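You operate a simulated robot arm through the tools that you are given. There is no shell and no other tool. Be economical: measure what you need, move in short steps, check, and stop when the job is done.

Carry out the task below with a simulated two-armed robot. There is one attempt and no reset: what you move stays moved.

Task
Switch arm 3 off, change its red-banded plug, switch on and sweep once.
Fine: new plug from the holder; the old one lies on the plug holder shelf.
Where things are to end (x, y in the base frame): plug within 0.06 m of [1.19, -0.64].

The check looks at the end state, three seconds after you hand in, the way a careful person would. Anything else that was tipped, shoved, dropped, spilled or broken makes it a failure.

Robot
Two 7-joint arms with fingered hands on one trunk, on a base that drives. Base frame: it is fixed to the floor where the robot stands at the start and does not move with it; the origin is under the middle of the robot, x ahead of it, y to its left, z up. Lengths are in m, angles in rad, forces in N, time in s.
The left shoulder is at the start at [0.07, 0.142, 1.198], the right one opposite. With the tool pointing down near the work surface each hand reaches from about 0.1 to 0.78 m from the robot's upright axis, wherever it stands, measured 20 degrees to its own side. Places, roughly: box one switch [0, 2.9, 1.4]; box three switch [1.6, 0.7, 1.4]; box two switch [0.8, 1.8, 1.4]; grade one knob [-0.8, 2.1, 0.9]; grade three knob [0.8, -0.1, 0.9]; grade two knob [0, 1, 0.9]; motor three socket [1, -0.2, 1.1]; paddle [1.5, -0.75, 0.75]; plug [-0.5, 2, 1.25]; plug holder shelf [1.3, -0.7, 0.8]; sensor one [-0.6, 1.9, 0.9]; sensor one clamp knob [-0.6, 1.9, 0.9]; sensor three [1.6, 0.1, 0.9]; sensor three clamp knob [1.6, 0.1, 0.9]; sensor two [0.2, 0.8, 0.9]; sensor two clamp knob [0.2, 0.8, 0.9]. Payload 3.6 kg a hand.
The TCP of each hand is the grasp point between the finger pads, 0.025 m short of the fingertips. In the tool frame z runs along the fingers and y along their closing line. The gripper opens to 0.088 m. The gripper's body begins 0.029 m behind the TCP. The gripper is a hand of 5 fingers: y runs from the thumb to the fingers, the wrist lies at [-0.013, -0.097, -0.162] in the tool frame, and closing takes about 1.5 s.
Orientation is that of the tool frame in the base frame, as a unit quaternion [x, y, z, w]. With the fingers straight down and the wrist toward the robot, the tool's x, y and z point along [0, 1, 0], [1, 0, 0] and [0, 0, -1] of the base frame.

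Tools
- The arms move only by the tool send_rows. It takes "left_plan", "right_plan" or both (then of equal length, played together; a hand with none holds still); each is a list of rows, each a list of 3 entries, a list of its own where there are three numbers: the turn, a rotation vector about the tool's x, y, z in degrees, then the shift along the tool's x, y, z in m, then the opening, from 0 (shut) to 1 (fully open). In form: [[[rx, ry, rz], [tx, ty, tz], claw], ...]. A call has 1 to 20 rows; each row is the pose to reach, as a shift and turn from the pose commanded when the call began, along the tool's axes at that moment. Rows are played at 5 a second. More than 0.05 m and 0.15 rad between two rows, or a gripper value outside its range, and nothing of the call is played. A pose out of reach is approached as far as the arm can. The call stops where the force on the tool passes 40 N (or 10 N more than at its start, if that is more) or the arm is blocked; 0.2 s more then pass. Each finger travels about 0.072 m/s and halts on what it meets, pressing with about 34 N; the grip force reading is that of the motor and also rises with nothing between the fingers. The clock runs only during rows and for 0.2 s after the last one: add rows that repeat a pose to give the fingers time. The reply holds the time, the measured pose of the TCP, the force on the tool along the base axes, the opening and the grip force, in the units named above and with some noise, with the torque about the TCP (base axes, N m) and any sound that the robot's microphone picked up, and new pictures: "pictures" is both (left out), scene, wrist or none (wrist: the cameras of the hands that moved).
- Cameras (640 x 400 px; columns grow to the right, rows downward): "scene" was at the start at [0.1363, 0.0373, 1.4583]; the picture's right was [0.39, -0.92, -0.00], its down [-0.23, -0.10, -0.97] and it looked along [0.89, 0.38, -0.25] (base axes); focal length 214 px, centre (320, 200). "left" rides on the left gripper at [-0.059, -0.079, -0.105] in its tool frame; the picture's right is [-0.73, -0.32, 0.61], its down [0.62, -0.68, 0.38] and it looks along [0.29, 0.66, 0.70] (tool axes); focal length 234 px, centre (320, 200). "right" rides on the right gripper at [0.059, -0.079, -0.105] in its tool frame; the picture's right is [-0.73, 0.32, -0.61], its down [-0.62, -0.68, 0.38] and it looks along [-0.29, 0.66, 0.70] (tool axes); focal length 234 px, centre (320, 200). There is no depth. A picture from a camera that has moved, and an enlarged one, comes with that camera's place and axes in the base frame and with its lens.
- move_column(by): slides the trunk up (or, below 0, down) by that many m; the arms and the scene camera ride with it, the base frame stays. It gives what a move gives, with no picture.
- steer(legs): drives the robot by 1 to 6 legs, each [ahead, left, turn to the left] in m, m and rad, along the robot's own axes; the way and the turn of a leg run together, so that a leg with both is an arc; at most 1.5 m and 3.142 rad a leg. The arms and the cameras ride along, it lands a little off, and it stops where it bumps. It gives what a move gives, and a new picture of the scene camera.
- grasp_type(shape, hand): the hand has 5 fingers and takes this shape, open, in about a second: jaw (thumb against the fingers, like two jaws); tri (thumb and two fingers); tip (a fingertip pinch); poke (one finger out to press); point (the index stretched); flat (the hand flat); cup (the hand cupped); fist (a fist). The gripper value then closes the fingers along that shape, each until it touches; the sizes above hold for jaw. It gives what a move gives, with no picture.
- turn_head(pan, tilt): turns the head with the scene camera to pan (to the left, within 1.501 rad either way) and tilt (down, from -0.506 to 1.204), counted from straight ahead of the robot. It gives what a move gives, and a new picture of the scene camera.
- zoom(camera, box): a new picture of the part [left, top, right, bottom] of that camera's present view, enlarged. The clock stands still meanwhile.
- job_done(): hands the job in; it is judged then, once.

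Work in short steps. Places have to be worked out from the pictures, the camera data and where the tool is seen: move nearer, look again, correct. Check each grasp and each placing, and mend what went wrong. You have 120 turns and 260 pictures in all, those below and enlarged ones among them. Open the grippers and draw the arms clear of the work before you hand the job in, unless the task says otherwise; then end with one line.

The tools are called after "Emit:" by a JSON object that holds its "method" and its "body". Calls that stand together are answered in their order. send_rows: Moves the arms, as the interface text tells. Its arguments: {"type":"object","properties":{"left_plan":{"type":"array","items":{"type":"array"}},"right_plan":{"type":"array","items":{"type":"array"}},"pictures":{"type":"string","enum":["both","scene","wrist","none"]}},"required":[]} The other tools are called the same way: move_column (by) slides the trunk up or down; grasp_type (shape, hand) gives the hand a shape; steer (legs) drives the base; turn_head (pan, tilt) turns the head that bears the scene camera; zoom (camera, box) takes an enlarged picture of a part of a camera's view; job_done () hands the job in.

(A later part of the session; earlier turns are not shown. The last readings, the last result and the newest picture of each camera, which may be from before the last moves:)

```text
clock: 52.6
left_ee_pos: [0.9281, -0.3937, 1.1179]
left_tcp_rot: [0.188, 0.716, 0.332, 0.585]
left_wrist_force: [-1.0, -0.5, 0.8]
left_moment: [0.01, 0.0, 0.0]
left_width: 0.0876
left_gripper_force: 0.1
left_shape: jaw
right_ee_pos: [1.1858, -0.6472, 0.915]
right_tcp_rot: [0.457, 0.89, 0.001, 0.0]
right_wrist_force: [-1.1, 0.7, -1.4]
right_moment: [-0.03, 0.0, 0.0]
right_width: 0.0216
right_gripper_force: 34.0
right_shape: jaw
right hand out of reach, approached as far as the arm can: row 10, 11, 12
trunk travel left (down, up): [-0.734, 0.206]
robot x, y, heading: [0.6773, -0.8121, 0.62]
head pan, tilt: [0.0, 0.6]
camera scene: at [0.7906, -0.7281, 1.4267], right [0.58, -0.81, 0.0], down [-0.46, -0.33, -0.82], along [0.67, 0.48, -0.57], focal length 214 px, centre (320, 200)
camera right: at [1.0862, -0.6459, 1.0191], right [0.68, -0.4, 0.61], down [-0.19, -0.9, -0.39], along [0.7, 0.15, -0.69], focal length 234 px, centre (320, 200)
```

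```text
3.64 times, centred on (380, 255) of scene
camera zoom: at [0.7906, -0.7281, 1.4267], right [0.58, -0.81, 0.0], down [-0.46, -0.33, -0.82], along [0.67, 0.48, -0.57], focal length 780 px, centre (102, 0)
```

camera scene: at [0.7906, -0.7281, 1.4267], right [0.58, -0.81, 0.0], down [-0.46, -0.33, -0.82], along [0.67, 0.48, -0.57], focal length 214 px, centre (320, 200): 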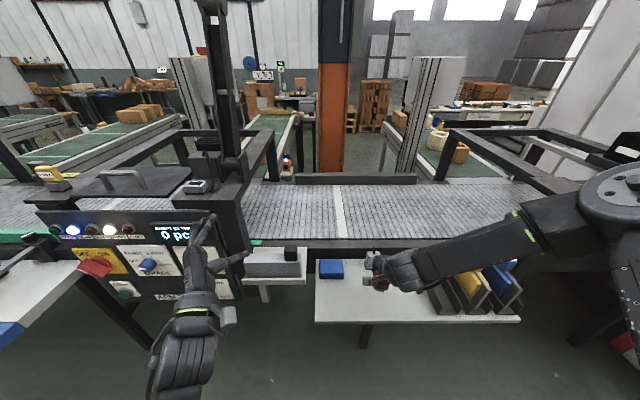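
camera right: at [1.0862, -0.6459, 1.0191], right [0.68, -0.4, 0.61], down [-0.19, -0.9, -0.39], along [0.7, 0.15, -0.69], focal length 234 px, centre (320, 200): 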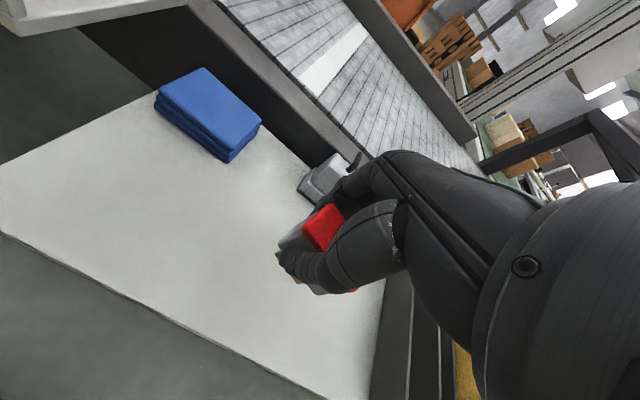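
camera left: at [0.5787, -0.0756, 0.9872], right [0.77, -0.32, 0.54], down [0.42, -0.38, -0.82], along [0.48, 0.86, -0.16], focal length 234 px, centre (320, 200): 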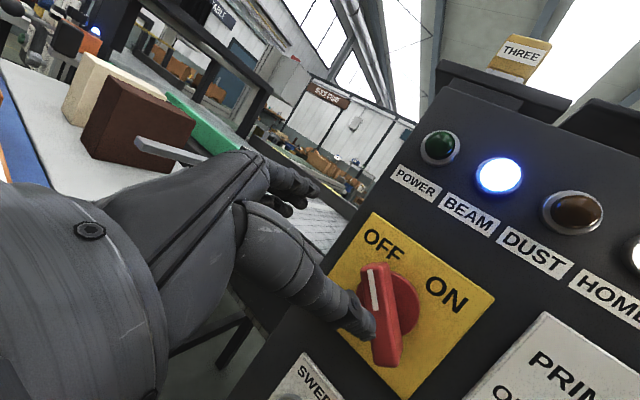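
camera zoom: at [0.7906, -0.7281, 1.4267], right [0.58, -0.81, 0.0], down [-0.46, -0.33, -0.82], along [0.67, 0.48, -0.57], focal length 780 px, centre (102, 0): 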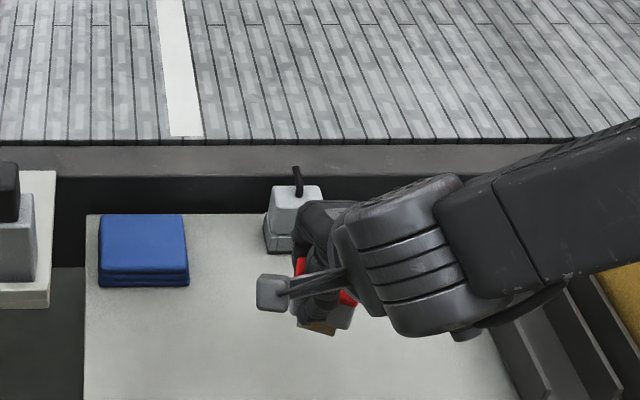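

Arm reach ends at z 0.915; I lower the trunk by 0.03 m to go on.

Emit:
{"method": "move_column", "body": {"by": -0.03}}

Emit:
{"method": "zoom", "body": {"camera": "scene", "box": [300, 180, 620, 330]}}

```text
clock: 53.4
left_ee_pos: [0.9278, -0.3938, 1.0886]
left_tcp_rot: [0.187, 0.716, 0.332, 0.585]
left_wrist_force: [0.7, 0.7, -0.1]
left_moment: [0.03, 0.02, 0.01]
left_width: 0.0878
left_gripper_force: 0.1
left_shape: jaw
right_ee_pos: [1.1849, -0.6476, 0.8848]
right_tcp_rot: [0.457, 0.889, 0.002, 0.0]
right_wrist_force: [-1.1, 0.5, -0.8]
right_moment: [0.02, -0.04, -0.01]
right_width: 0.0218
right_gripper_force: 33.7
right_shape: jaw
trunk travel left (down, up): [-0.704, 0.236]
robot x, y, heading: [0.6757, -0.8077, 0.625]
head pan, tilt: [0.0, 0.6]
```

```text
2.00 times, centred on (460, 255) of scene
camera zoom: at [0.7903, -0.7285, 1.3967], right [0.58, -0.81, 0.0], down [-0.46, -0.33, -0.83], along [0.67, 0.48, -0.56], focal length 429 px, centre (40, 90)
```

zoom: 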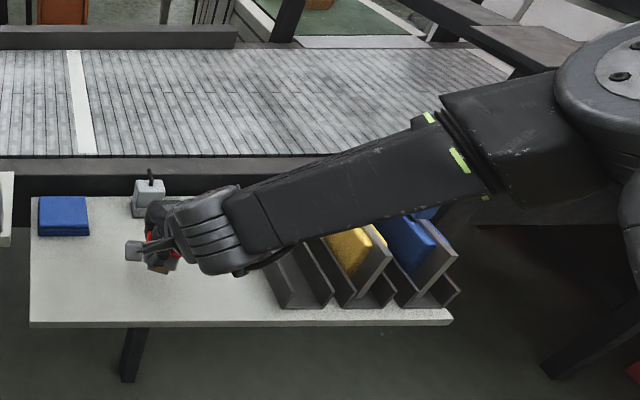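

Forearm is still above the brick racks. I lower a little further, watching the force.

Emit:
{"method": "move_column", "body": {"by": -0.012}}

Emit:
{"method": "zoom", "body": {"camera": "scene", "box": [340, 220, 420, 280]}}

Emit:
{"method": "zoom", "body": {"camera": "right", "box": [240, 130, 400, 330]}}

```text
clock: 54.0
left_ee_pos: [0.9277, -0.3946, 1.0765]
left_tcp_rot: [0.187, 0.716, 0.333, 0.584]
left_wrist_force: [-0.4, -0.7, -0.3]
left_moment: [0.01, 0.02, 0.01]
left_width: 0.0878
left_gripper_force: 0.0
left_shape: jaw
right_ee_pos: [1.1847, -0.6468, 0.8724]
right_tcp_rot: [0.457, 0.889, 0.001, 0.0]
right_wrist_force: [0.8, 0.0, -0.9]
right_moment: [0.0, -0.01, -0.01]
right_width: 0.0218
right_gripper_force: 33.9
right_shape: jaw
trunk travel left (down, up): [-0.692, 0.248]
robot x, y, heading: [0.6786, -0.8097, 0.624]
head pan, tilt: [0.0, 0.6]
```

```text
6.67 times, centred on (380, 250) of scene
camera zoom: at [0.7904, -0.7284, 1.3847], right [0.58, -0.81, 0.0], down [-0.46, -0.33, -0.83], along [0.67, 0.48, -0.56], focal length 1430 px, centre (-80, -133)
```

zoom: 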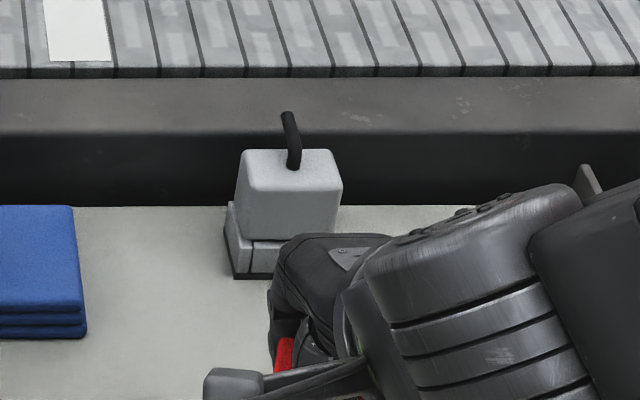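

```text
2.00 times, centred on (320, 230) of right
camera zoom: at [1.0861, -0.6461, 0.9774], right [0.68, -0.4, 0.61], down [-0.19, -0.9, -0.39], along [0.7, 0.15, -0.69], focal length 468 px, centre (320, 140)
```

zoom: 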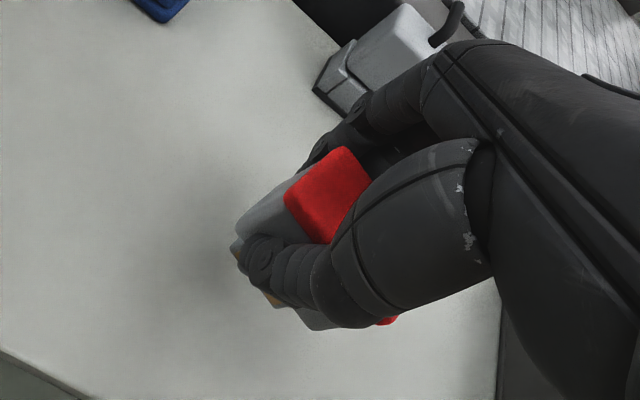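

No contact yet; lower another centimetre.

Emit:
{"method": "move_column", "body": {"by": -0.008}}

Emit:
{"method": "zoom", "body": {"camera": "right", "box": [240, 130, 400, 330]}}

```text
clock: 54.5
left_ee_pos: [0.9276, -0.3941, 1.069]
left_tcp_rot: [0.188, 0.716, 0.331, 0.585]
left_wrist_force: [0.0, 0.0, 1.0]
left_moment: [0.0, -0.02, 0.03]
left_width: 0.0877
left_gripper_force: 0.1
left_shape: jaw
right_ee_pos: [1.1847, -0.6476, 0.8642]
right_tcp_rot: [0.457, 0.89, 0.0, -0.001]
right_wrist_force: [-0.4, 0.7, 0.6]
right_moment: [-0.02, -0.01, 0.0]
right_width: 0.0217
right_gripper_force: 34.2
right_shape: jaw
trunk travel left (down, up): [-0.684, 0.256]
robot x, y, heading: [0.681, -0.8072, 0.624]
head pan, tilt: [0.0, 0.6]
```

```text
2.00 times, centred on (320, 230) of right
camera zoom: at [1.0861, -0.646, 0.9694], right [0.68, -0.4, 0.61], down [-0.19, -0.9, -0.39], along [0.7, 0.15, -0.69], focal length 468 px, centre (320, 140)
```

zoom: 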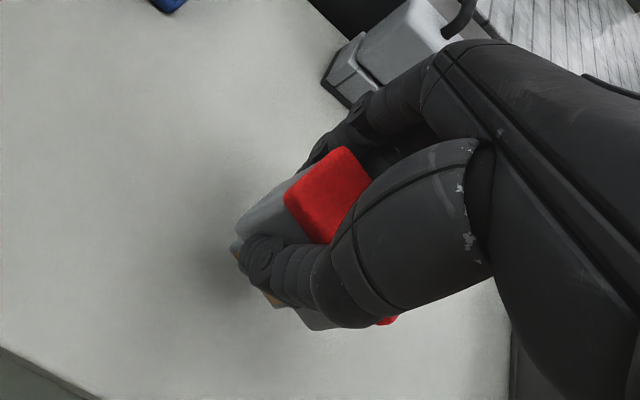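

Still no contact; continue.

Emit:
{"method": "move_column", "body": {"by": -0.006}}

Emit:
{"method": "move_column", "body": {"by": -0.005}}

Emit:
{"method": "zoom", "body": {"camera": "right", "box": [240, 130, 400, 330]}}

```text
clock: 55.1
left_ee_pos: [0.9281, -0.3943, 1.0617]
left_tcp_rot: [0.187, 0.716, 0.333, 0.585]
left_wrist_force: [-0.1, 0.2, 0.7]
left_moment: [-0.03, 0.02, 0.03]
left_width: 0.0879
left_gripper_force: 0.0
left_shape: jaw
right_ee_pos: [1.1851, -0.6464, 0.8585]
right_tcp_rot: [0.457, 0.89, 0.001, 0.0]
right_wrist_force: [0.0, 0.9, -0.9]
right_moment: [-0.04, -0.03, -0.02]
right_width: 0.0217
right_gripper_force: 34.2
right_shape: jaw
trunk travel left (down, up): [-0.678, 0.262]
robot x, y, heading: [0.6783, -0.807, 0.621]
head pan, tilt: [0.0, 0.6]
```

```text
clock: 55.6
left_ee_pos: [0.9281, -0.3948, 1.0582]
left_tcp_rot: [0.188, 0.716, 0.332, 0.585]
left_wrist_force: [-0.8, 0.2, -0.2]
left_moment: [0.03, 0.02, 0.01]
left_width: 0.0876
left_gripper_force: 0.0
left_shape: jaw
right_ee_pos: [1.1856, -0.647, 0.8537]
right_tcp_rot: [0.457, 0.89, 0.001, 0.0]
right_wrist_force: [0.7, 1.1, -1.5]
right_moment: [0.02, 0.01, -0.03]
right_width: 0.0219
right_gripper_force: 34.3
right_shape: jaw
trunk travel left (down, up): [-0.673, 0.267]
robot x, y, heading: [0.6803, -0.8085, 0.621]
head pan, tilt: [0.0, 0.6]
```

```text
2.00 times, centred on (320, 230) of right
camera zoom: at [1.0862, -0.646, 0.9584], right [0.68, -0.4, 0.61], down [-0.19, -0.9, -0.39], along [0.7, 0.15, -0.69], focal length 468 px, centre (320, 140)
```

zoom: 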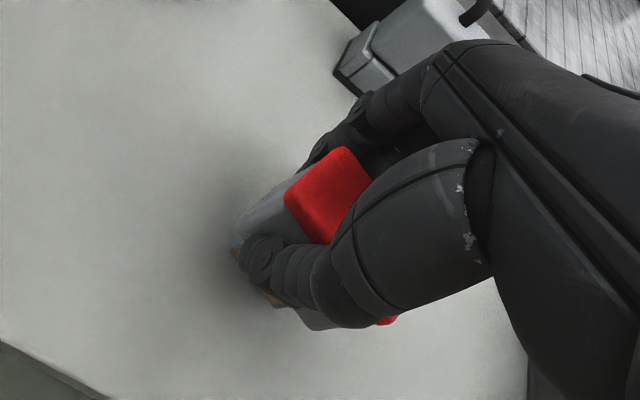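

Still free; keep lowering in 4–5 mm steps.

Emit:
{"method": "move_column", "body": {"by": -0.005}}

Emit:
{"method": "move_column", "body": {"by": -0.004}}

Emit:
{"method": "zoom", "body": {"camera": "right", "box": [200, 130, 400, 330]}}

```text
clock: 56.2
left_ee_pos: [0.9279, -0.3954, 1.0534]
left_tcp_rot: [0.186, 0.716, 0.333, 0.585]
left_wrist_force: [-0.4, -0.2, 0.0]
left_moment: [-0.04, -0.04, 0.0]
left_width: 0.0878
left_gripper_force: 0.0
left_shape: jaw
right_ee_pos: [1.184, -0.6484, 0.8498]
right_tcp_rot: [0.457, 0.889, 0.002, 0.0]
right_wrist_force: [-0.1, -2.6, 14.6]
right_moment: [-0.01, -0.03, 0.01]
right_width: 0.0226
right_gripper_force: 34.2
right_shape: jaw
trunk travel left (down, up): [-0.668, 0.272]
robot x, y, heading: [0.6767, -0.808, 0.619]
head pan, tilt: [0.0, 0.6]
```

```text
clock: 56.7
left_ee_pos: [0.9251, -0.396, 1.0509]
left_tcp_rot: [0.186, 0.715, 0.332, 0.586]
left_wrist_force: [0.4, -0.1, -0.5]
left_moment: [0.02, 0.0, -0.02]
left_width: 0.0878
left_gripper_force: 0.0
left_shape: jaw
right_ee_pos: [1.1835, -0.6483, 0.8476]
right_tcp_rot: [0.457, 0.889, 0.004, 0.002]
right_wrist_force: [4.4, -2.2, 38.0]
right_moment: [0.1, -0.23, 0.09]
right_width: 0.0241
right_gripper_force: 33.7
right_shape: jaw
trunk travel left (down, up): [-0.664, 0.276]
robot x, y, heading: [0.6796, -0.8104, 0.621]
head pan, tilt: [0.0, 0.6]
```

```text
2.00 times, centred on (300, 230) of right
camera zoom: at [1.084, -0.6469, 0.9527], right [0.68, -0.41, 0.61], down [-0.19, -0.9, -0.39], along [0.71, 0.15, -0.69], focal length 468 px, centre (360, 140)
```

zoom: 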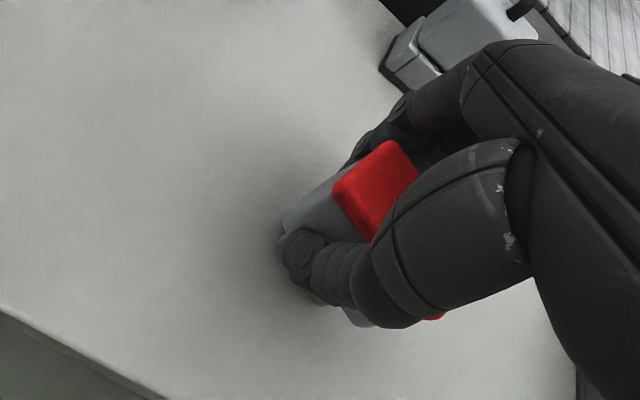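

Contact at z≈0.85. I raise 4 mm and open.

Emit:
{"method": "move_column", "body": {"by": 0.005}}

Emit:
{"method": "send_rows", "body": {"right_plan": [[[0, 0, 0], [0, 0, 0], 0.2], [[0, 0, 0], [0, 0, 0], 0.4], [[0, 0, 0], [0, 0, 0], 0.6], [[0, 0, 0], [0, 0, 0], 0.75], [[0, 0, 0], [0, 0, 0], 0.75], [[0, 0, 0], [0, 0, 0], 0.75]]}}

```text
clock: 57.2
left_ee_pos: [0.9261, -0.395, 1.055]
left_tcp_rot: [0.188, 0.715, 0.332, 0.586]
left_wrist_force: [0.0, -0.2, -0.1]
left_moment: [0.02, 0.0, 0.0]
left_width: 0.0877
left_gripper_force: 0.0
left_shape: jaw
right_ee_pos: [1.1817, -0.6486, 0.8496]
right_tcp_rot: [0.458, 0.889, 0.001, 0.0]
right_wrist_force: [2.7, 0.5, 15.2]
right_moment: [0.08, -0.17, 0.04]
right_width: 0.0243
right_gripper_force: 34.1
right_shape: jaw
trunk travel left (down, up): [-0.669, 0.271]
robot x, y, heading: [0.68, -0.8097, 0.62]
head pan, tilt: [0.0, 0.6]
```

```text
clock: 58.6
left_ee_pos: [0.9283, -0.3939, 1.0557]
left_tcp_rot: [0.188, 0.716, 0.332, 0.585]
left_wrist_force: [-1.1, -0.1, 0.0]
left_moment: [-0.04, -0.02, 0.02]
left_width: 0.0879
left_gripper_force: 0.0
left_shape: jaw
right_ee_pos: [1.1843, -0.6466, 0.849]
right_tcp_rot: [0.457, 0.89, 0.001, 0.0]
right_wrist_force: [0.0, 0.4, -0.4]
right_moment: [0.01, 0.01, -0.01]
right_width: 0.0656
right_gripper_force: 0.0
right_shape: jaw
trunk travel left (down, up): [-0.669, 0.271]
robot x, y, heading: [0.6797, -0.8114, 0.623]
head pan, tilt: [0.0, 0.6]
camera scene: at [0.7904, -0.7284, 1.3617], right [0.58, -0.81, 0.0], down [-0.46, -0.33, -0.83], along [0.67, 0.48, -0.56], focal length 214 px, centre (320, 200)
camera right: at [1.086, -0.6461, 0.9545], right [0.68, -0.4, 0.61], down [-0.19, -0.9, -0.39], along [0.7, 0.15, -0.69], focal length 234 px, centre (320, 200)
```

scene: 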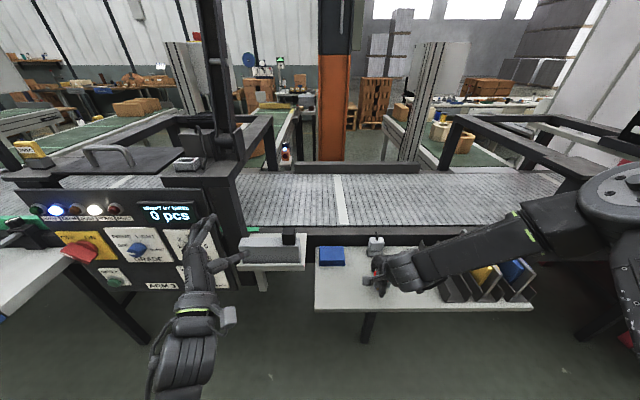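
right: 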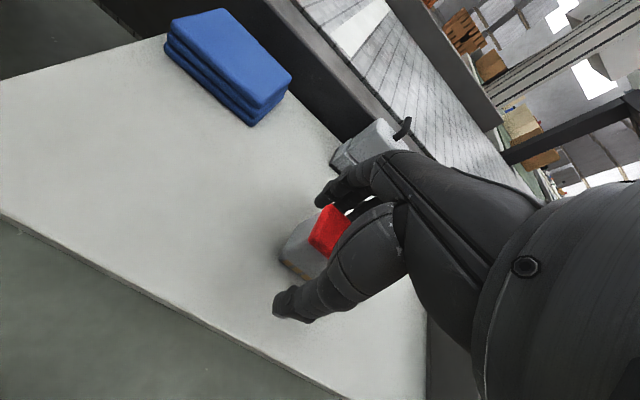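

The plug stands on the shelf, released. I raise the hand straight up with the trunk.

Emit:
{"method": "move_column", "body": {"by": 0.12}}

Emit:
{"method": "zoom", "body": {"camera": "right", "box": [0, 0, 640, 400]}}

Emit:
{"method": "zoom", "body": {"camera": "scene", "box": [300, 200, 460, 310]}}

```text
clock: 60.1
left_ee_pos: [0.9281, -0.394, 1.1732]
left_tcp_rot: [0.188, 0.716, 0.332, 0.585]
left_wrist_force: [0.1, 0.5, -0.2]
left_moment: [0.0, -0.02, 0.02]
left_width: 0.0879
left_gripper_force: 0.1
left_shape: jaw
right_ee_pos: [1.1841, -0.6472, 0.9698]
right_tcp_rot: [0.457, 0.889, 0.001, -0.001]
right_wrist_force: [0.4, 0.3, 0.7]
right_moment: [0.0, 0.01, 0.02]
right_width: 0.0655
right_gripper_force: 0.1
right_shape: jaw
trunk travel left (down, up): [-0.789, 0.151]
robot x, y, heading: [0.6772, -0.8091, 0.619]
head pan, tilt: [0.0, 0.6]
```

```text
1.00 times, centred on (320, 200) of right (not enlarged: the box is as wide or as high as the picture)
camera zoom: at [1.0862, -0.646, 1.0744], right [0.68, -0.4, 0.61], down [-0.19, -0.9, -0.39], along [0.7, 0.15, -0.69], focal length 234 px, centre (320, 200)
```

zoom: 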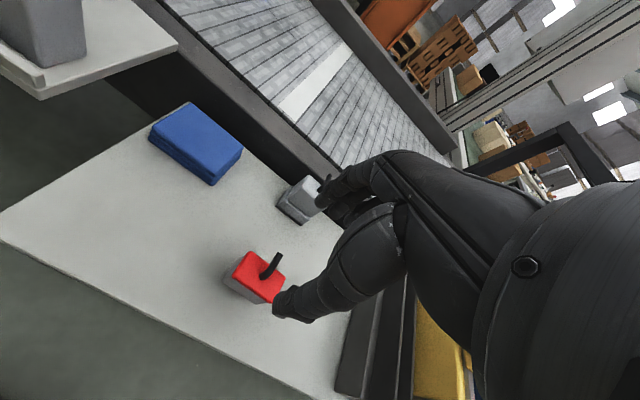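

```text
3.64 times, centred on (380, 255) of scene
camera zoom: at [0.7906, -0.7283, 1.4817], right [0.58, -0.81, 0.0], down [-0.46, -0.33, -0.82], along [0.67, 0.48, -0.57], focal length 780 px, centre (102, 0)
```

zoom: 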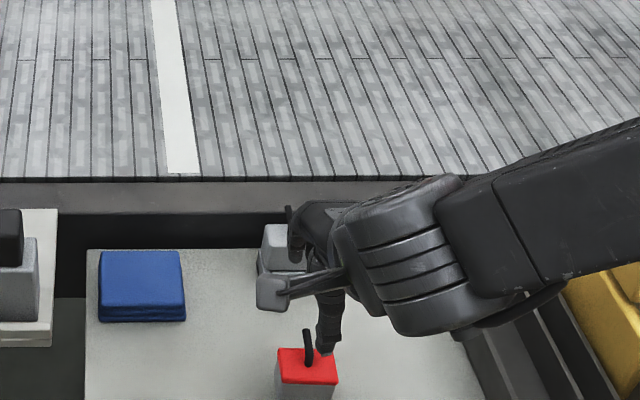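

Old plug stands at about [1.188, −0.655]. The new plug is at about [1.277, −0.591], top ≈ 0.885. I move the hand above it.

Emit:
{"method": "send_rows", "body": {"right_plan": [[[0, 0, 0], [0, 0.0, 0], 0.7], [[0, 0, 0], [0, 0.03, 0], 0.65], [[0, 0, 0], [0, 0.06, 0], 0.6], [[0, 0, 0], [0, 0.09, 0], 0.58], [[0, 0, 0], [0, 0.103, 0], 0.58], [[0, 0, 0], [0, 0.103, 0], 0.58]]}}

Emit:
{"method": "zoom", "body": {"camera": "right", "box": [200, 150, 360, 350]}}

Emit:
{"method": "zoom", "body": {"camera": "scene", "box": [320, 200, 440, 300]}}

```text
clock: 61.5
left_ee_pos: [0.9284, -0.3938, 1.1734]
left_tcp_rot: [0.188, 0.716, 0.331, 0.585]
left_wrist_force: [0.3, -0.2, 0.1]
left_moment: [0.01, -0.01, 0.04]
left_width: 0.0876
left_gripper_force: 0.1
left_shape: jaw
right_ee_pos: [1.2588, -0.6234, 0.9956]
right_tcp_rot: [0.457, 0.889, 0.0, 0.0]
right_wrist_force: [-0.4, -1.3, -0.4]
right_moment: [-0.01, 0.02, 0.01]
right_width: 0.0514
right_gripper_force: 0.0
right_shape: jaw
right hand out of reach, approached as far as the arm can: row 2, 3, 4, 5, 6
trunk travel left (down, up): [-0.789, 0.151]
robot x, y, heading: [0.6768, -0.8079, 0.625]
head pan, tilt: [0.0, 0.6]
camera scene: at [0.7904, -0.7284, 1.4817], right [0.58, -0.81, 0.0], down [-0.46, -0.33, -0.83], along [0.67, 0.48, -0.56], focal length 214 px, centre (320, 200)
camera right: at [1.1597, -0.6218, 1.1006], right [0.68, -0.4, 0.61], down [-0.19, -0.9, -0.39], along [0.7, 0.15, -0.69], focal length 234 px, centre (320, 200)
```

scene: 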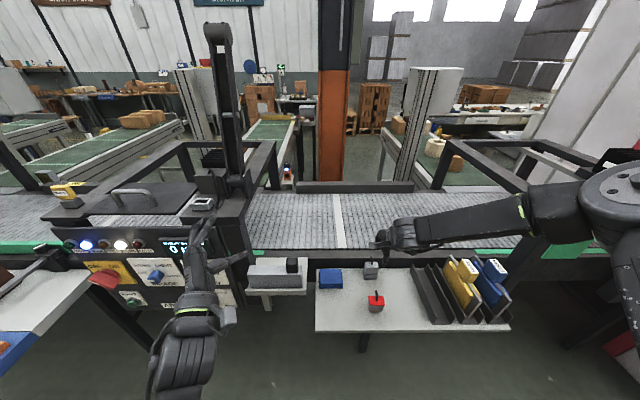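
right: 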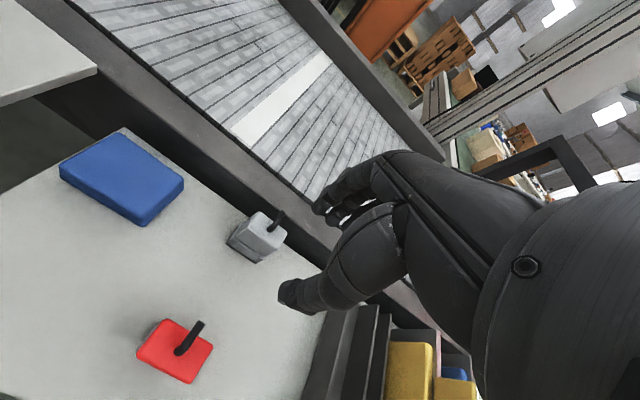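

```text
2.00 times, centred on (280, 250) of right
camera zoom: at [1.1597, -0.6218, 1.1006], right [0.68, -0.4, 0.61], down [-0.19, -0.9, -0.39], along [0.7, 0.15, -0.69], focal length 468 px, centre (400, 100)
```

zoom: 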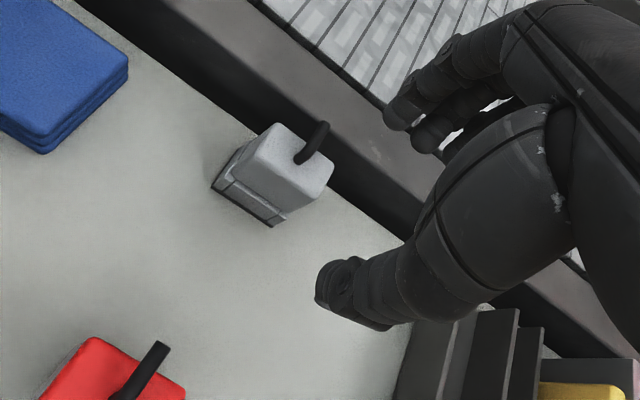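

```text
4.00 times, centred on (380, 250) of scene
camera zoom: at [0.7904, -0.7284, 1.4817], right [0.58, -0.81, 0.0], down [-0.46, -0.33, -0.83], along [0.67, 0.48, -0.56], focal length 858 px, centre (80, 0)
```

zoom: 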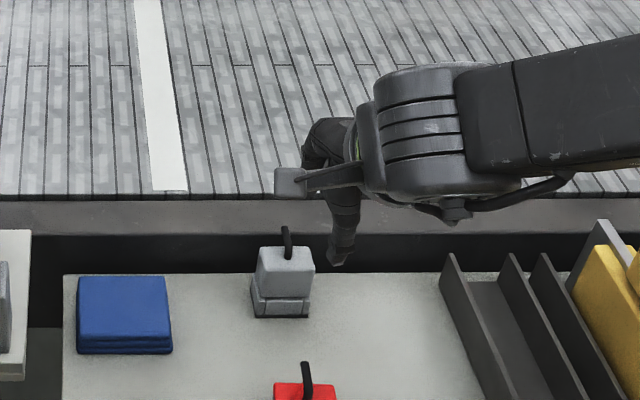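

The reach is short. I retract the left hand a bit, then drive forward 0.1 m and right 0.04 m.

Emit:
{"method": "send_rows", "body": {"left_plan": [[[0, 0, 0], [0, 0, -0.03], 1], [[0, 0, 0], [0, 0, -0.06], 1], [[0, 0, 0], [0, 0, -0.09], 1]], "pictures": "none"}}

Emit:
{"method": "steer", "body": {"legs": [[0.1, -0.04, 0]]}}

```text
clock: 62.4
left_ee_pos: [0.8787, -0.3892, 1.1345]
left_tcp_rot: [0.187, 0.715, 0.332, 0.586]
left_wrist_force: [0.2, 0.0, 0.3]
left_moment: [0.02, -0.01, 0.02]
left_width: 0.0876
left_gripper_force: 0.1
left_shape: jaw
left hand out of reach, approached as far as the arm can: row 1, 2, 3
right_ee_pos: [1.2585, -0.6244, 0.9957]
right_tcp_rot: [0.457, 0.889, 0.002, 0.0]
right_wrist_force: [-0.4, -0.6, 0.1]
right_moment: [-0.02, 0.01, 0.03]
right_width: 0.0512
right_gripper_force: 0.0
right_shape: jaw
trunk travel left (down, up): [-0.789, 0.151]
robot x, y, heading: [0.6771, -0.8091, 0.62]
head pan, tilt: [0.0, 0.6]
```

```text
clock: 63.5
left_ee_pos: [0.9816, -0.3628, 1.1345]
left_tcp_rot: [0.187, 0.715, 0.332, 0.585]
left_wrist_force: [0.1, 0.0, -1.1]
left_moment: [0.01, -0.04, 0.0]
left_width: 0.0879
left_gripper_force: 0.1
left_shape: jaw
right_ee_pos: [1.3615, -0.5988, 0.9956]
right_tcp_rot: [0.457, 0.89, 0.003, 0.0]
right_wrist_force: [0.1, -0.3, 1.0]
right_moment: [-0.01, 0.0, -0.01]
right_width: 0.0514
right_gripper_force: 0.1
right_shape: jaw
trunk travel left (down, up): [-0.789, 0.151]
robot x, y, heading: [0.7804, -0.7827, 0.623]
head pan, tilt: [0.0, 0.6]
camera scene: at [0.8935, -0.7031, 1.4818], right [0.58, -0.81, 0.0], down [-0.46, -0.33, -0.83], along [0.67, 0.48, -0.56], focal length 214 px, centre (320, 200)
```

scene: 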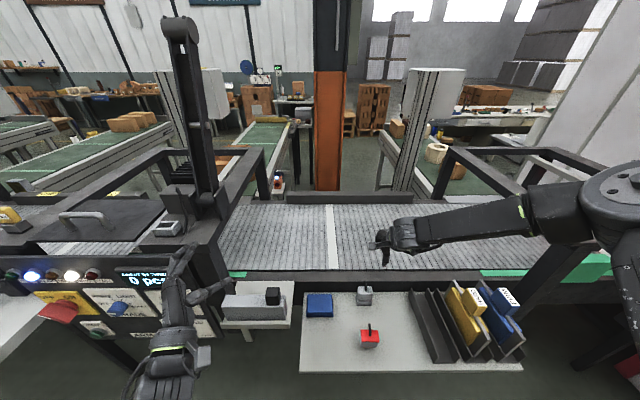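

I move the hand back by 0.1 m to re-sync and view the plug.

Emit:
{"method": "send_rows", "body": {"right_plan": [[[0, 0, 0], [0, -0.03, 0], 0.58], [[0, 0, 0], [0, -0.06, 0], 0.58], [[0, 0, 0], [0, -0.09, 0], 0.58], [[0, 0, 0], [0, -0.1, 0], 0.58], [[0, 0, 0], [0, -0.1, 0], 0.58]], "pictures": "wrist"}}

Emit:
{"method": "zoom", "body": {"camera": "scene", "box": [320, 250, 440, 350]}}

Emit:
{"method": "zoom", "body": {"camera": "right", "box": [220, 150, 360, 300]}}

```text
clock: 64.7
left_ee_pos: [0.9841, -0.3637, 1.1335]
left_tcp_rot: [0.188, 0.716, 0.333, 0.585]
left_wrist_force: [0.5, 0.8, -0.4]
left_moment: [0.0, 0.02, 0.01]
left_width: 0.0879
left_gripper_force: 0.1
left_shape: jaw
right_ee_pos: [1.2814, -0.6562, 0.994]
right_tcp_rot: [0.457, 0.89, 0.001, 0.0]
right_wrist_force: [-0.1, 0.5, 1.0]
right_moment: [0.03, 0.01, 0.07]
right_width: 0.0515
right_gripper_force: 0.0
right_shape: jaw
trunk travel left (down, up): [-0.789, 0.151]
robot x, y, heading: [0.7832, -0.7881, 0.62]
head pan, tilt: [0.0, 0.6]
camera right: at [1.1827, -0.6545, 1.0997], right [0.68, -0.4, 0.61], down [-0.19, -0.9, -0.39], along [0.7, 0.15, -0.69], focal length 234 px, centre (320, 200)
```

right: 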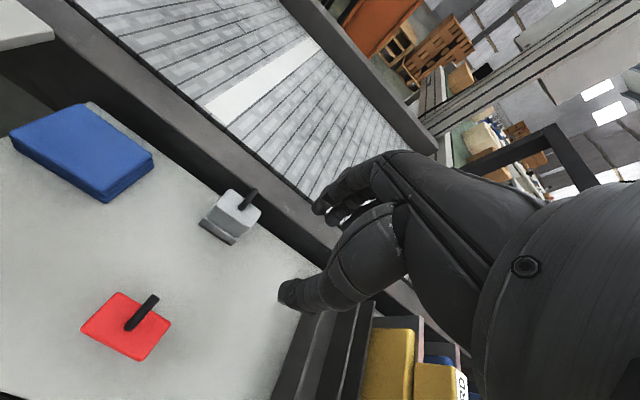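

```text
4.00 times, centred on (380, 300) of scene
camera zoom: at [0.895, -0.7027, 1.4817], right [0.58, -0.81, 0.0], down [-0.46, -0.33, -0.82], along [0.67, 0.48, -0.57], focal length 858 px, centre (80, -200)
```

zoom: 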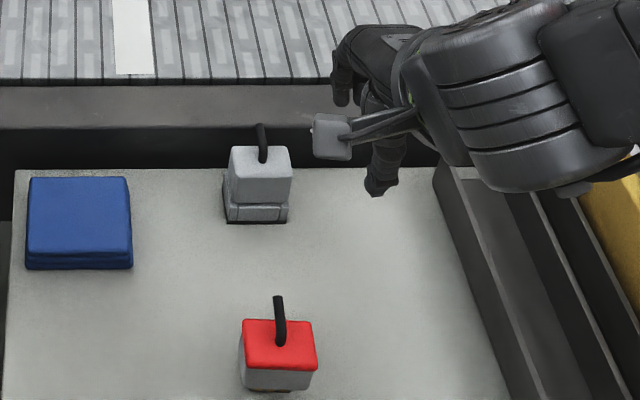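

```text
2.67 times, centred on (290, 225) of right
camera zoom: at [1.1827, -0.6545, 1.0997], right [0.68, -0.4, 0.61], down [-0.19, -0.9, -0.39], along [0.7, 0.15, -0.69], focal length 624 px, centre (400, 133)
```

zoom: 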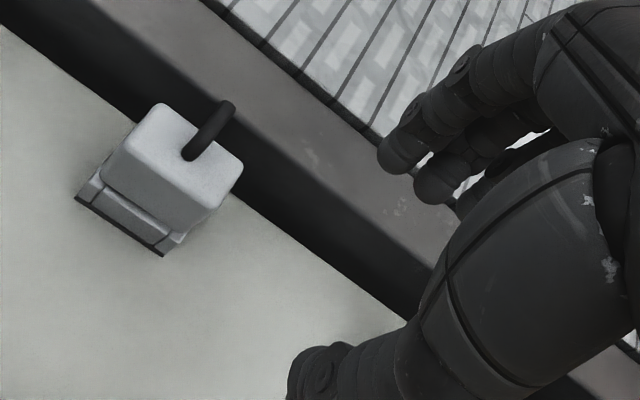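

The gap behind the new plug to the conveyor ledge is too small for fingers, so I'll grip it left–right. I yaw the hand −90° while moving above the plug.

Emit:
{"method": "send_rows", "body": {"right_plan": [[[0, 0, -8], [0, 0, -0.005], 0.7], [[0, 0, -16], [0.005, 0.005, -0.01], 0.8], [[0, 0, -24], [0.01, 0.01, -0.01], 0.9], [[0, 0, -32], [0.015, 0.015, -0.01], 1], [[0, 0, -40], [0.02, 0.02, -0.01], 1], [[0, 0, -48], [0.025, 0.025, -0.01], 1], [[0, 0, -56], [0.03, 0.03, -0.01], 1], [[0, 0, -64], [0.035, 0.035, -0.01], 1], [[0, 0, -72], [0.04, 0.04, -0.01], 1], [[0, 0, -80], [0.044, 0.05, -0.01], 1], [[0, 0, -87], [0.044, 0.05, 0], 1], [[0, 0, -90], [0.044, 0.05, 0], 1], [[0, 0, -90], [0.044, 0.05, 0], 1]]}}

Emit:
{"method": "zoom", "body": {"camera": "scene", "box": [320, 240, 440, 340]}}

```text
clock: 67.5
left_ee_pos: [0.984, -0.3635, 1.1348]
left_tcp_rot: [0.188, 0.716, 0.333, 0.584]
left_wrist_force: [0.1, 0.1, -0.8]
left_moment: [0.0, 0.0, 0.01]
left_width: 0.0877
left_gripper_force: 0.1
left_shape: jaw
right_ee_pos: [1.2767, -0.6746, 0.9846]
right_tcp_rot: [-0.295, 0.955, 0.027, 0.007]
right_wrist_force: [0.9, -1.5, -0.3]
right_moment: [0.06, 0.04, -0.03]
right_width: 0.0881
right_gripper_force: 0.0
right_shape: jaw
right hand out of reach, approached as far as the arm can: row 6, 7, 8, 9, 10, 11, 12, 13
trunk travel left (down, up): [-0.789, 0.151]
robot x, y, heading: [0.7796, -0.7821, 0.622]
head pan, tilt: [0.0, 0.6]
camera scene: at [0.8963, -0.7045, 1.4816], right [0.58, -0.81, 0.0], down [-0.46, -0.33, -0.82], along [0.67, 0.48, -0.57], focal length 214 px, centre (320, 200)
camera right: at [1.2733, -0.7785, 1.0837], right [0.42, 0.64, 0.64], down [0.9, -0.19, -0.4], along [-0.13, 0.74, -0.66], focal length 234 px, centre (320, 200)
```

scene: 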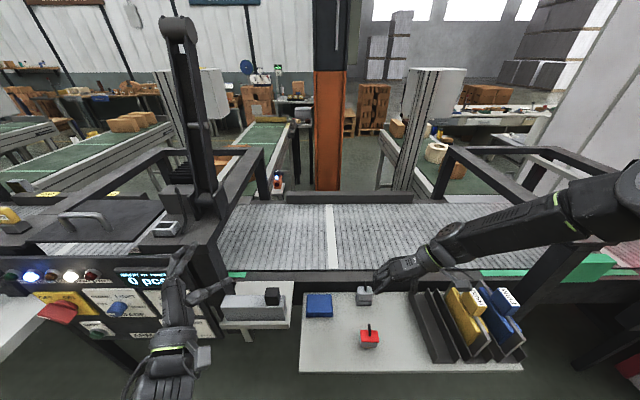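
right: 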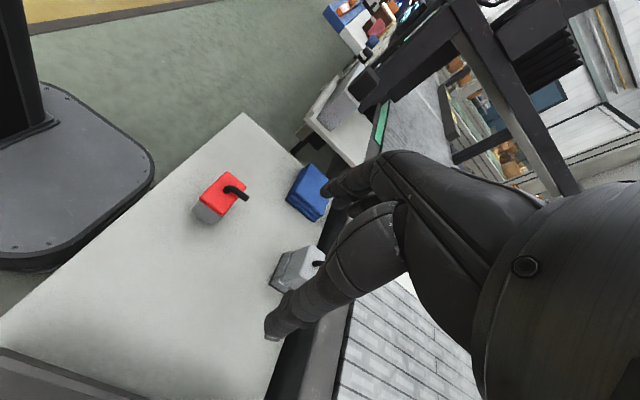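

```text
4.00 times, centred on (380, 290) of scene
camera zoom: at [0.8963, -0.7045, 1.4816], right [0.58, -0.81, 0.0], down [-0.46, -0.33, -0.82], along [0.67, 0.48, -0.57], focal length 858 px, centre (80, -160)
```

zoom: 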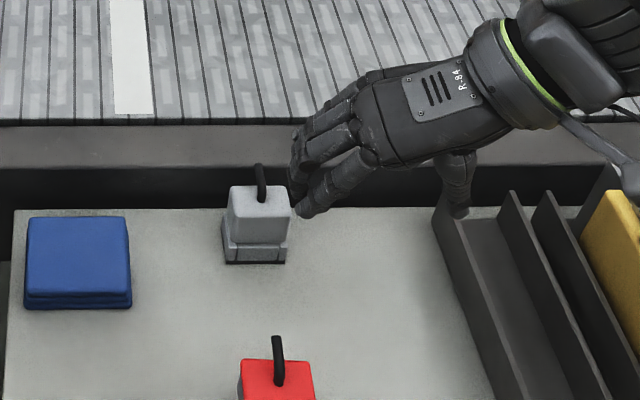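

Yaw is fine but the position falls short to the left. First I stow the left hand better (back, up, rolled to neutral).

Emit:
{"method": "send_rows", "body": {"left_plan": [[[0, 0, 8], [-0.014, 0.007, -0.006], 1], [[0, 0, 16], [-0.028, 0.014, -0.015], 1], [[0, 0, 24], [-0.042, 0.02, -0.03], 1], [[0, 0, 32], [-0.055, 0.02, -0.05], 1], [[0, 0, 40], [-0.07, 0.02, -0.07], 1], [[0, 0, 44], [-0.085, 0.025, -0.09], 1], [[0, 0, 44], [-0.093, 0.03, -0.12], 1], [[0, 0, 44], [-0.093, 0.03, -0.12], 1]], "pictures": "scene"}}

```text
clock: 69.3
left_ee_pos: [0.8932, -0.367, 1.1653]
left_tcp_rot: [0.442, 0.592, 0.527, 0.419]
left_wrist_force: [-0.3, 0.1, 0.2]
left_moment: [0.0, 0.01, 0.0]
left_width: 0.0875
left_gripper_force: 0.1
left_shape: jaw
left hand out of reach, approached as far as the arm can: row 1, 2, 3, 4, 5, 6, 7, 8
right_ee_pos: [1.2754, -0.6722, 0.9848]
right_tcp_rot: [-0.296, 0.955, 0.027, 0.008]
right_wrist_force: [-0.2, -1.5, -0.1]
right_moment: [-0.02, 0.0, 0.0]
right_width: 0.0879
right_gripper_force: 0.0
right_shape: jaw
trunk travel left (down, up): [-0.789, 0.151]
robot x, y, heading: [0.7839, -0.7831, 0.622]
head pan, tilt: [0.0, 0.6]
camera scene: at [0.895, -0.7028, 1.4817], right [0.58, -0.81, 0.0], down [-0.46, -0.33, -0.82], along [0.67, 0.48, -0.57], focal length 214 px, centre (320, 200)
```

scene: 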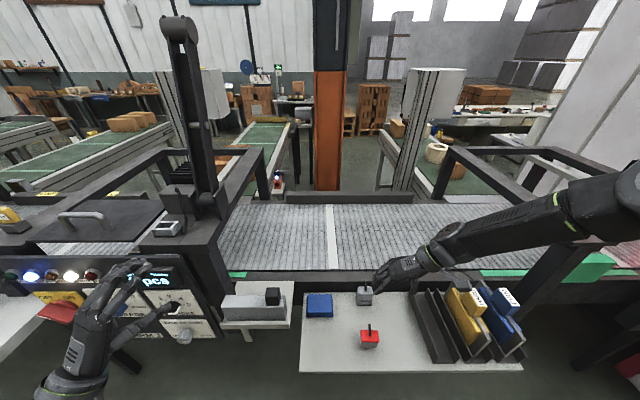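

Left hand is clear. I drive 0.055 m left and 0.03 m forward so the right hand comes over the new plug.

Emit:
{"method": "steer", "body": {"legs": [[0.03, 0.055, 0]]}}

Emit:
{"method": "send_rows", "body": {"right_plan": [[[0, 0, 0], [0.015, 0, 0], 1], [[0, 0, 0], [0.035, 0, 0], 1], [[0, 0, 0], [0.035, 0, 0], 1]], "pictures": "wrist"}}

Emit:
{"method": "zoom", "body": {"camera": "scene", "box": [320, 240, 440, 340]}}

```text
clock: 70.3
left_ee_pos: [0.8854, -0.3076, 1.1666]
left_tcp_rot: [0.443, 0.592, 0.528, 0.418]
left_wrist_force: [-0.2, -1.2, 0.1]
left_moment: [0.0, -0.02, 0.0]
left_width: 0.0878
left_gripper_force: 0.0
left_shape: jaw
right_ee_pos: [1.2678, -0.614, 0.9848]
right_tcp_rot: [-0.295, 0.955, 0.028, 0.007]
right_wrist_force: [0.6, 0.4, -0.1]
right_moment: [0.01, -0.02, 0.02]
right_width: 0.0878
right_gripper_force: 0.0
right_shape: jaw
trunk travel left (down, up): [-0.789, 0.151]
robot x, y, heading: [0.7735, -0.7203, 0.623]
head pan, tilt: [0.0, 0.6]
camera scene: at [0.8874, -0.6448, 1.4819], right [0.58, -0.81, 0.0], down [-0.46, -0.33, -0.83], along [0.67, 0.48, -0.56], focal length 214 px, centre (320, 200)
```

scene: 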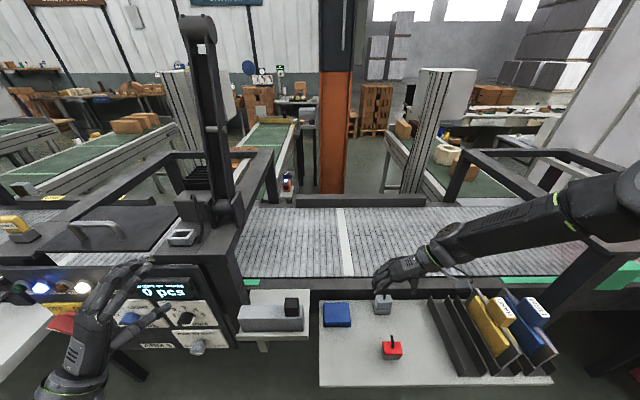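

```text
clock: 71.1
left_ee_pos: [0.8842, -0.3027, 1.1645]
left_tcp_rot: [0.442, 0.593, 0.527, 0.419]
left_wrist_force: [-0.3, -0.5, -0.4]
left_moment: [-0.03, -0.01, 0.02]
left_width: 0.0878
left_gripper_force: 0.0
left_shape: jaw
right_ee_pos: [1.2397, -0.6301, 0.9835]
right_tcp_rot: [-0.296, 0.955, 0.027, 0.007]
right_wrist_force: [0.0, -0.4, 0.0]
right_moment: [0.01, -0.03, 0.0]
right_width: 0.0878
right_gripper_force: 0.0
right_shape: jaw
trunk travel left (down, up): [-0.789, 0.151]
robot x, y, heading: [0.7743, -0.7208, 0.619]
head pan, tilt: [0.0, 0.6]
camera right: at [1.2349, -0.7347, 1.0832], right [0.42, 0.64, 0.64], down [0.9, -0.19, -0.4], along [-0.13, 0.74, -0.66], focal length 234 px, centre (320, 200)
```

right: 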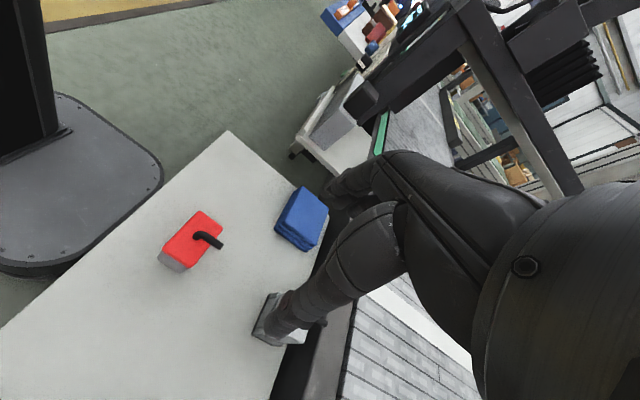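

```text
4.00 times, centred on (380, 290) of scene
camera zoom: at [0.8868, -0.6395, 1.4816], right [0.58, -0.81, 0.0], down [-0.46, -0.33, -0.82], along [0.67, 0.48, -0.57], focal length 858 px, centre (80, -160)
```

zoom: 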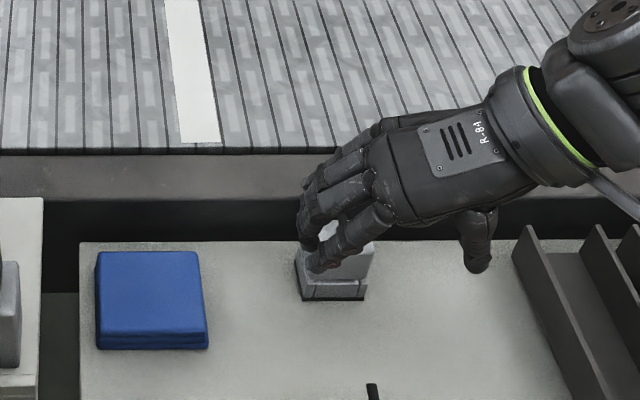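

Tool x now points back toward the robot, so I go the other way: 0.069 m forward.

Emit:
{"method": "send_rows", "body": {"right_plan": [[[0, 0, 0], [-0.025, 0, 0], 1], [[0, 0, 0], [-0.05, 0, 0], 1], [[0, 0, 0], [-0.069, 0, 0], 1], [[0, 0, 0], [-0.069, 0, 0], 1]], "pictures": "wrist"}}

Emit:
{"method": "zoom", "body": {"camera": "scene", "box": [320, 240, 440, 340]}}

```text
clock: 72.1
left_ee_pos: [0.8848, -0.3048, 1.1649]
left_tcp_rot: [0.442, 0.592, 0.528, 0.419]
left_wrist_force: [0.5, 1.1, 0.5]
left_moment: [0.02, -0.01, 0.0]
left_width: 0.0878
left_gripper_force: 0.0
left_shape: jaw
right_ee_pos: [1.2903, -0.6103, 0.9819]
right_tcp_rot: [-0.293, 0.955, 0.033, 0.01]
right_wrist_force: [-0.1, 0.6, 0.3]
right_moment: [0.02, 0.0, 0.01]
right_width: 0.0878
right_gripper_force: 0.1
right_shape: jaw
right hand out of reach, approached as far as the arm can: row 2, 3, 4
trunk travel left (down, up): [-0.789, 0.151]
robot x, y, heading: [0.7744, -0.7241, 0.618]
head pan, tilt: [0.0, 0.6]
camera right: at [1.2861, -0.7148, 1.0804], right [0.42, 0.63, 0.65], down [0.9, -0.19, -0.4], along [-0.13, 0.75, -0.65], focal length 234 px, centre (320, 200)
```

right: 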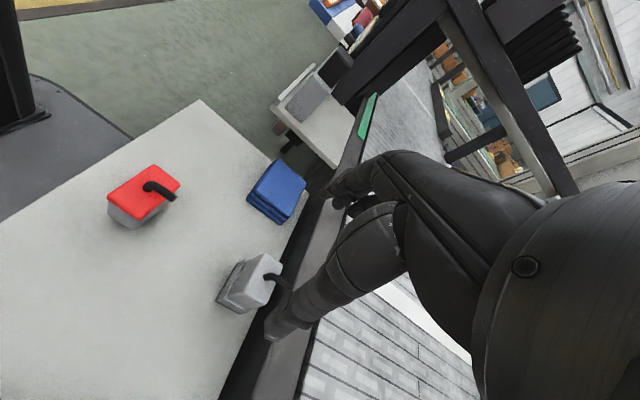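

```text
4.00 times, centred on (380, 290) of scene
camera zoom: at [0.8867, -0.6406, 1.4817], right [0.58, -0.81, 0.0], down [-0.46, -0.33, -0.82], along [0.67, 0.48, -0.57], focal length 858 px, centre (80, -160)
```

zoom: 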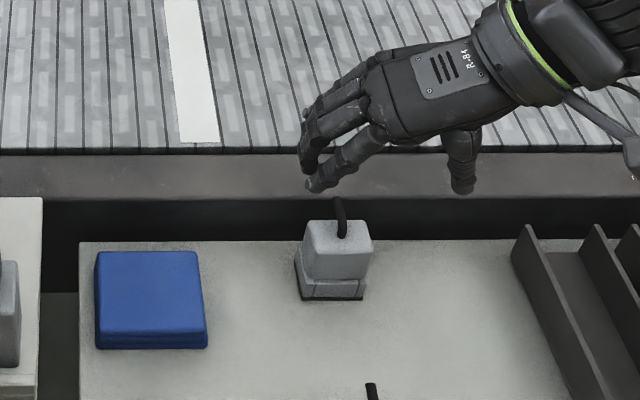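

Plug is at about [1.300, −0.590], top ≈0.855; hand needs ~1 cm forward and left. I nudge the base.

Emit:
{"method": "steer", "body": {"legs": [[0.015, 0.012, 0]]}}

Emit:
{"method": "zoom", "body": {"camera": "right", "box": [160, 180, 360, 360]}}

```text
clock: 72.9
left_ee_pos: [0.8892, -0.2915, 1.1666]
left_tcp_rot: [0.444, 0.591, 0.528, 0.419]
left_wrist_force: [-0.2, -0.5, 1.0]
left_moment: [0.0, 0.01, 0.04]
left_width: 0.0881
left_gripper_force: 0.0
left_shape: jaw
right_ee_pos: [1.2941, -0.5955, 0.9822]
right_tcp_rot: [-0.293, 0.955, 0.034, 0.009]
right_wrist_force: [0.5, 0.0, -0.2]
right_moment: [0.03, -0.01, -0.02]
right_width: 0.0881
right_gripper_force: 0.1
right_shape: jaw
trunk travel left (down, up): [-0.789, 0.151]
robot x, y, heading: [0.7805, -0.7034, 0.621]
head pan, tilt: [0.0, 0.6]
camera scene: at [0.8906, -0.6279, 1.4821], right [0.58, -0.81, 0.0], down [-0.46, -0.33, -0.83], along [0.67, 0.48, -0.56], focal length 214 px, centre (320, 200)
```

scene: 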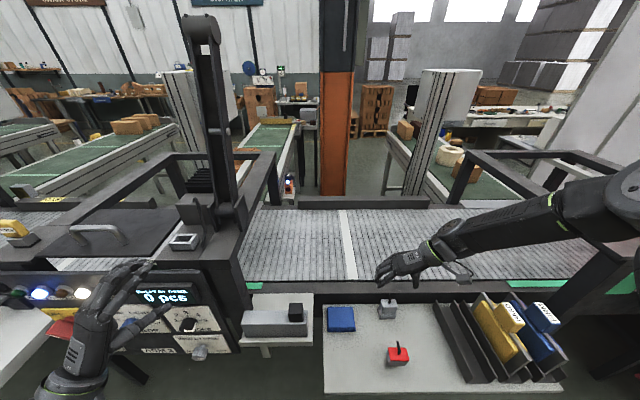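

```text
2.22 times, centred on (260, 270) of right
camera zoom: at [1.2902, -0.7007, 1.081], right [0.42, 0.63, 0.65], down [0.9, -0.19, -0.4], along [-0.13, 0.75, -0.64], focal length 520 px, centre (453, 44)
```

zoom: 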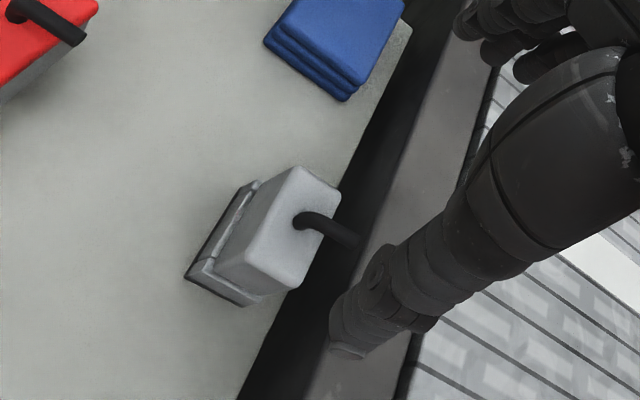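

Aligned over the plug (within a few mm). I lower the trunk 0.075 m and check.

Emit:
{"method": "move_column", "body": {"by": -0.075}}

Emit:
{"method": "zoom", "body": {"camera": "right", "box": [160, 150, 400, 380]}}

Emit:
{"method": "zoom", "body": {"camera": "scene", "box": [330, 230, 450, 330]}}

```text
clock: 74.0
left_ee_pos: [0.8891, -0.2874, 1.0899]
left_tcp_rot: [0.442, 0.592, 0.528, 0.419]
left_wrist_force: [-0.3, 0.9, 0.6]
left_moment: [-0.01, 0.02, 0.01]
left_width: 0.0878
left_gripper_force: 0.1
left_shape: jaw
right_ee_pos: [1.2958, -0.5923, 0.9077]
right_tcp_rot: [-0.294, 0.955, 0.032, 0.01]
right_wrist_force: [0.3, 0.2, -0.2]
right_moment: [-0.01, -0.04, 0.02]
right_width: 0.0882
right_gripper_force: 0.1
right_shape: jaw
trunk travel left (down, up): [-0.714, 0.226]
robot x, y, heading: [0.7795, -0.7059, 0.625]
head pan, tilt: [0.0, 0.6]
```

```text
1.74 times, centred on (280, 265) of right
camera zoom: at [1.291, -0.6975, 1.0055], right [0.42, 0.63, 0.65], down [0.9, -0.19, -0.4], along [-0.13, 0.75, -0.65], focal length 407 px, centre (390, 87)
```

zoom: 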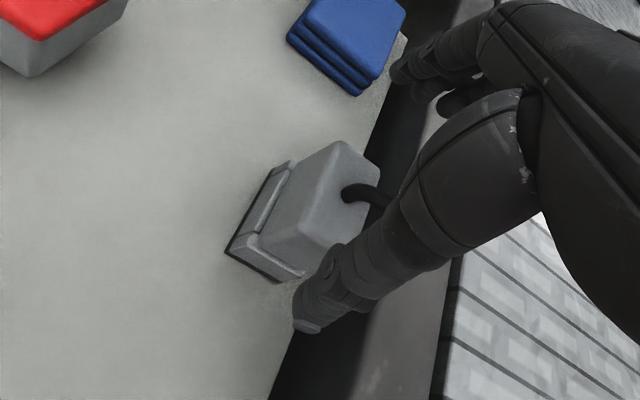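

```text
4.00 times, centred on (390, 280) of scene
camera zoom: at [0.8917, -0.6235, 1.4068], right [0.58, -0.81, 0.0], down [-0.46, -0.33, -0.83], along [0.67, 0.48, -0.56], focal length 858 px, centre (40, -120)
```

zoom: 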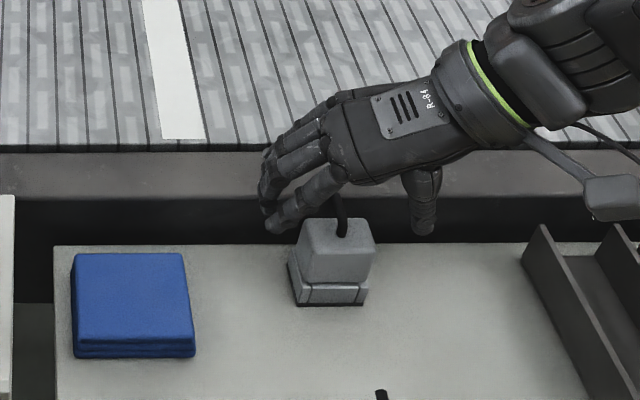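

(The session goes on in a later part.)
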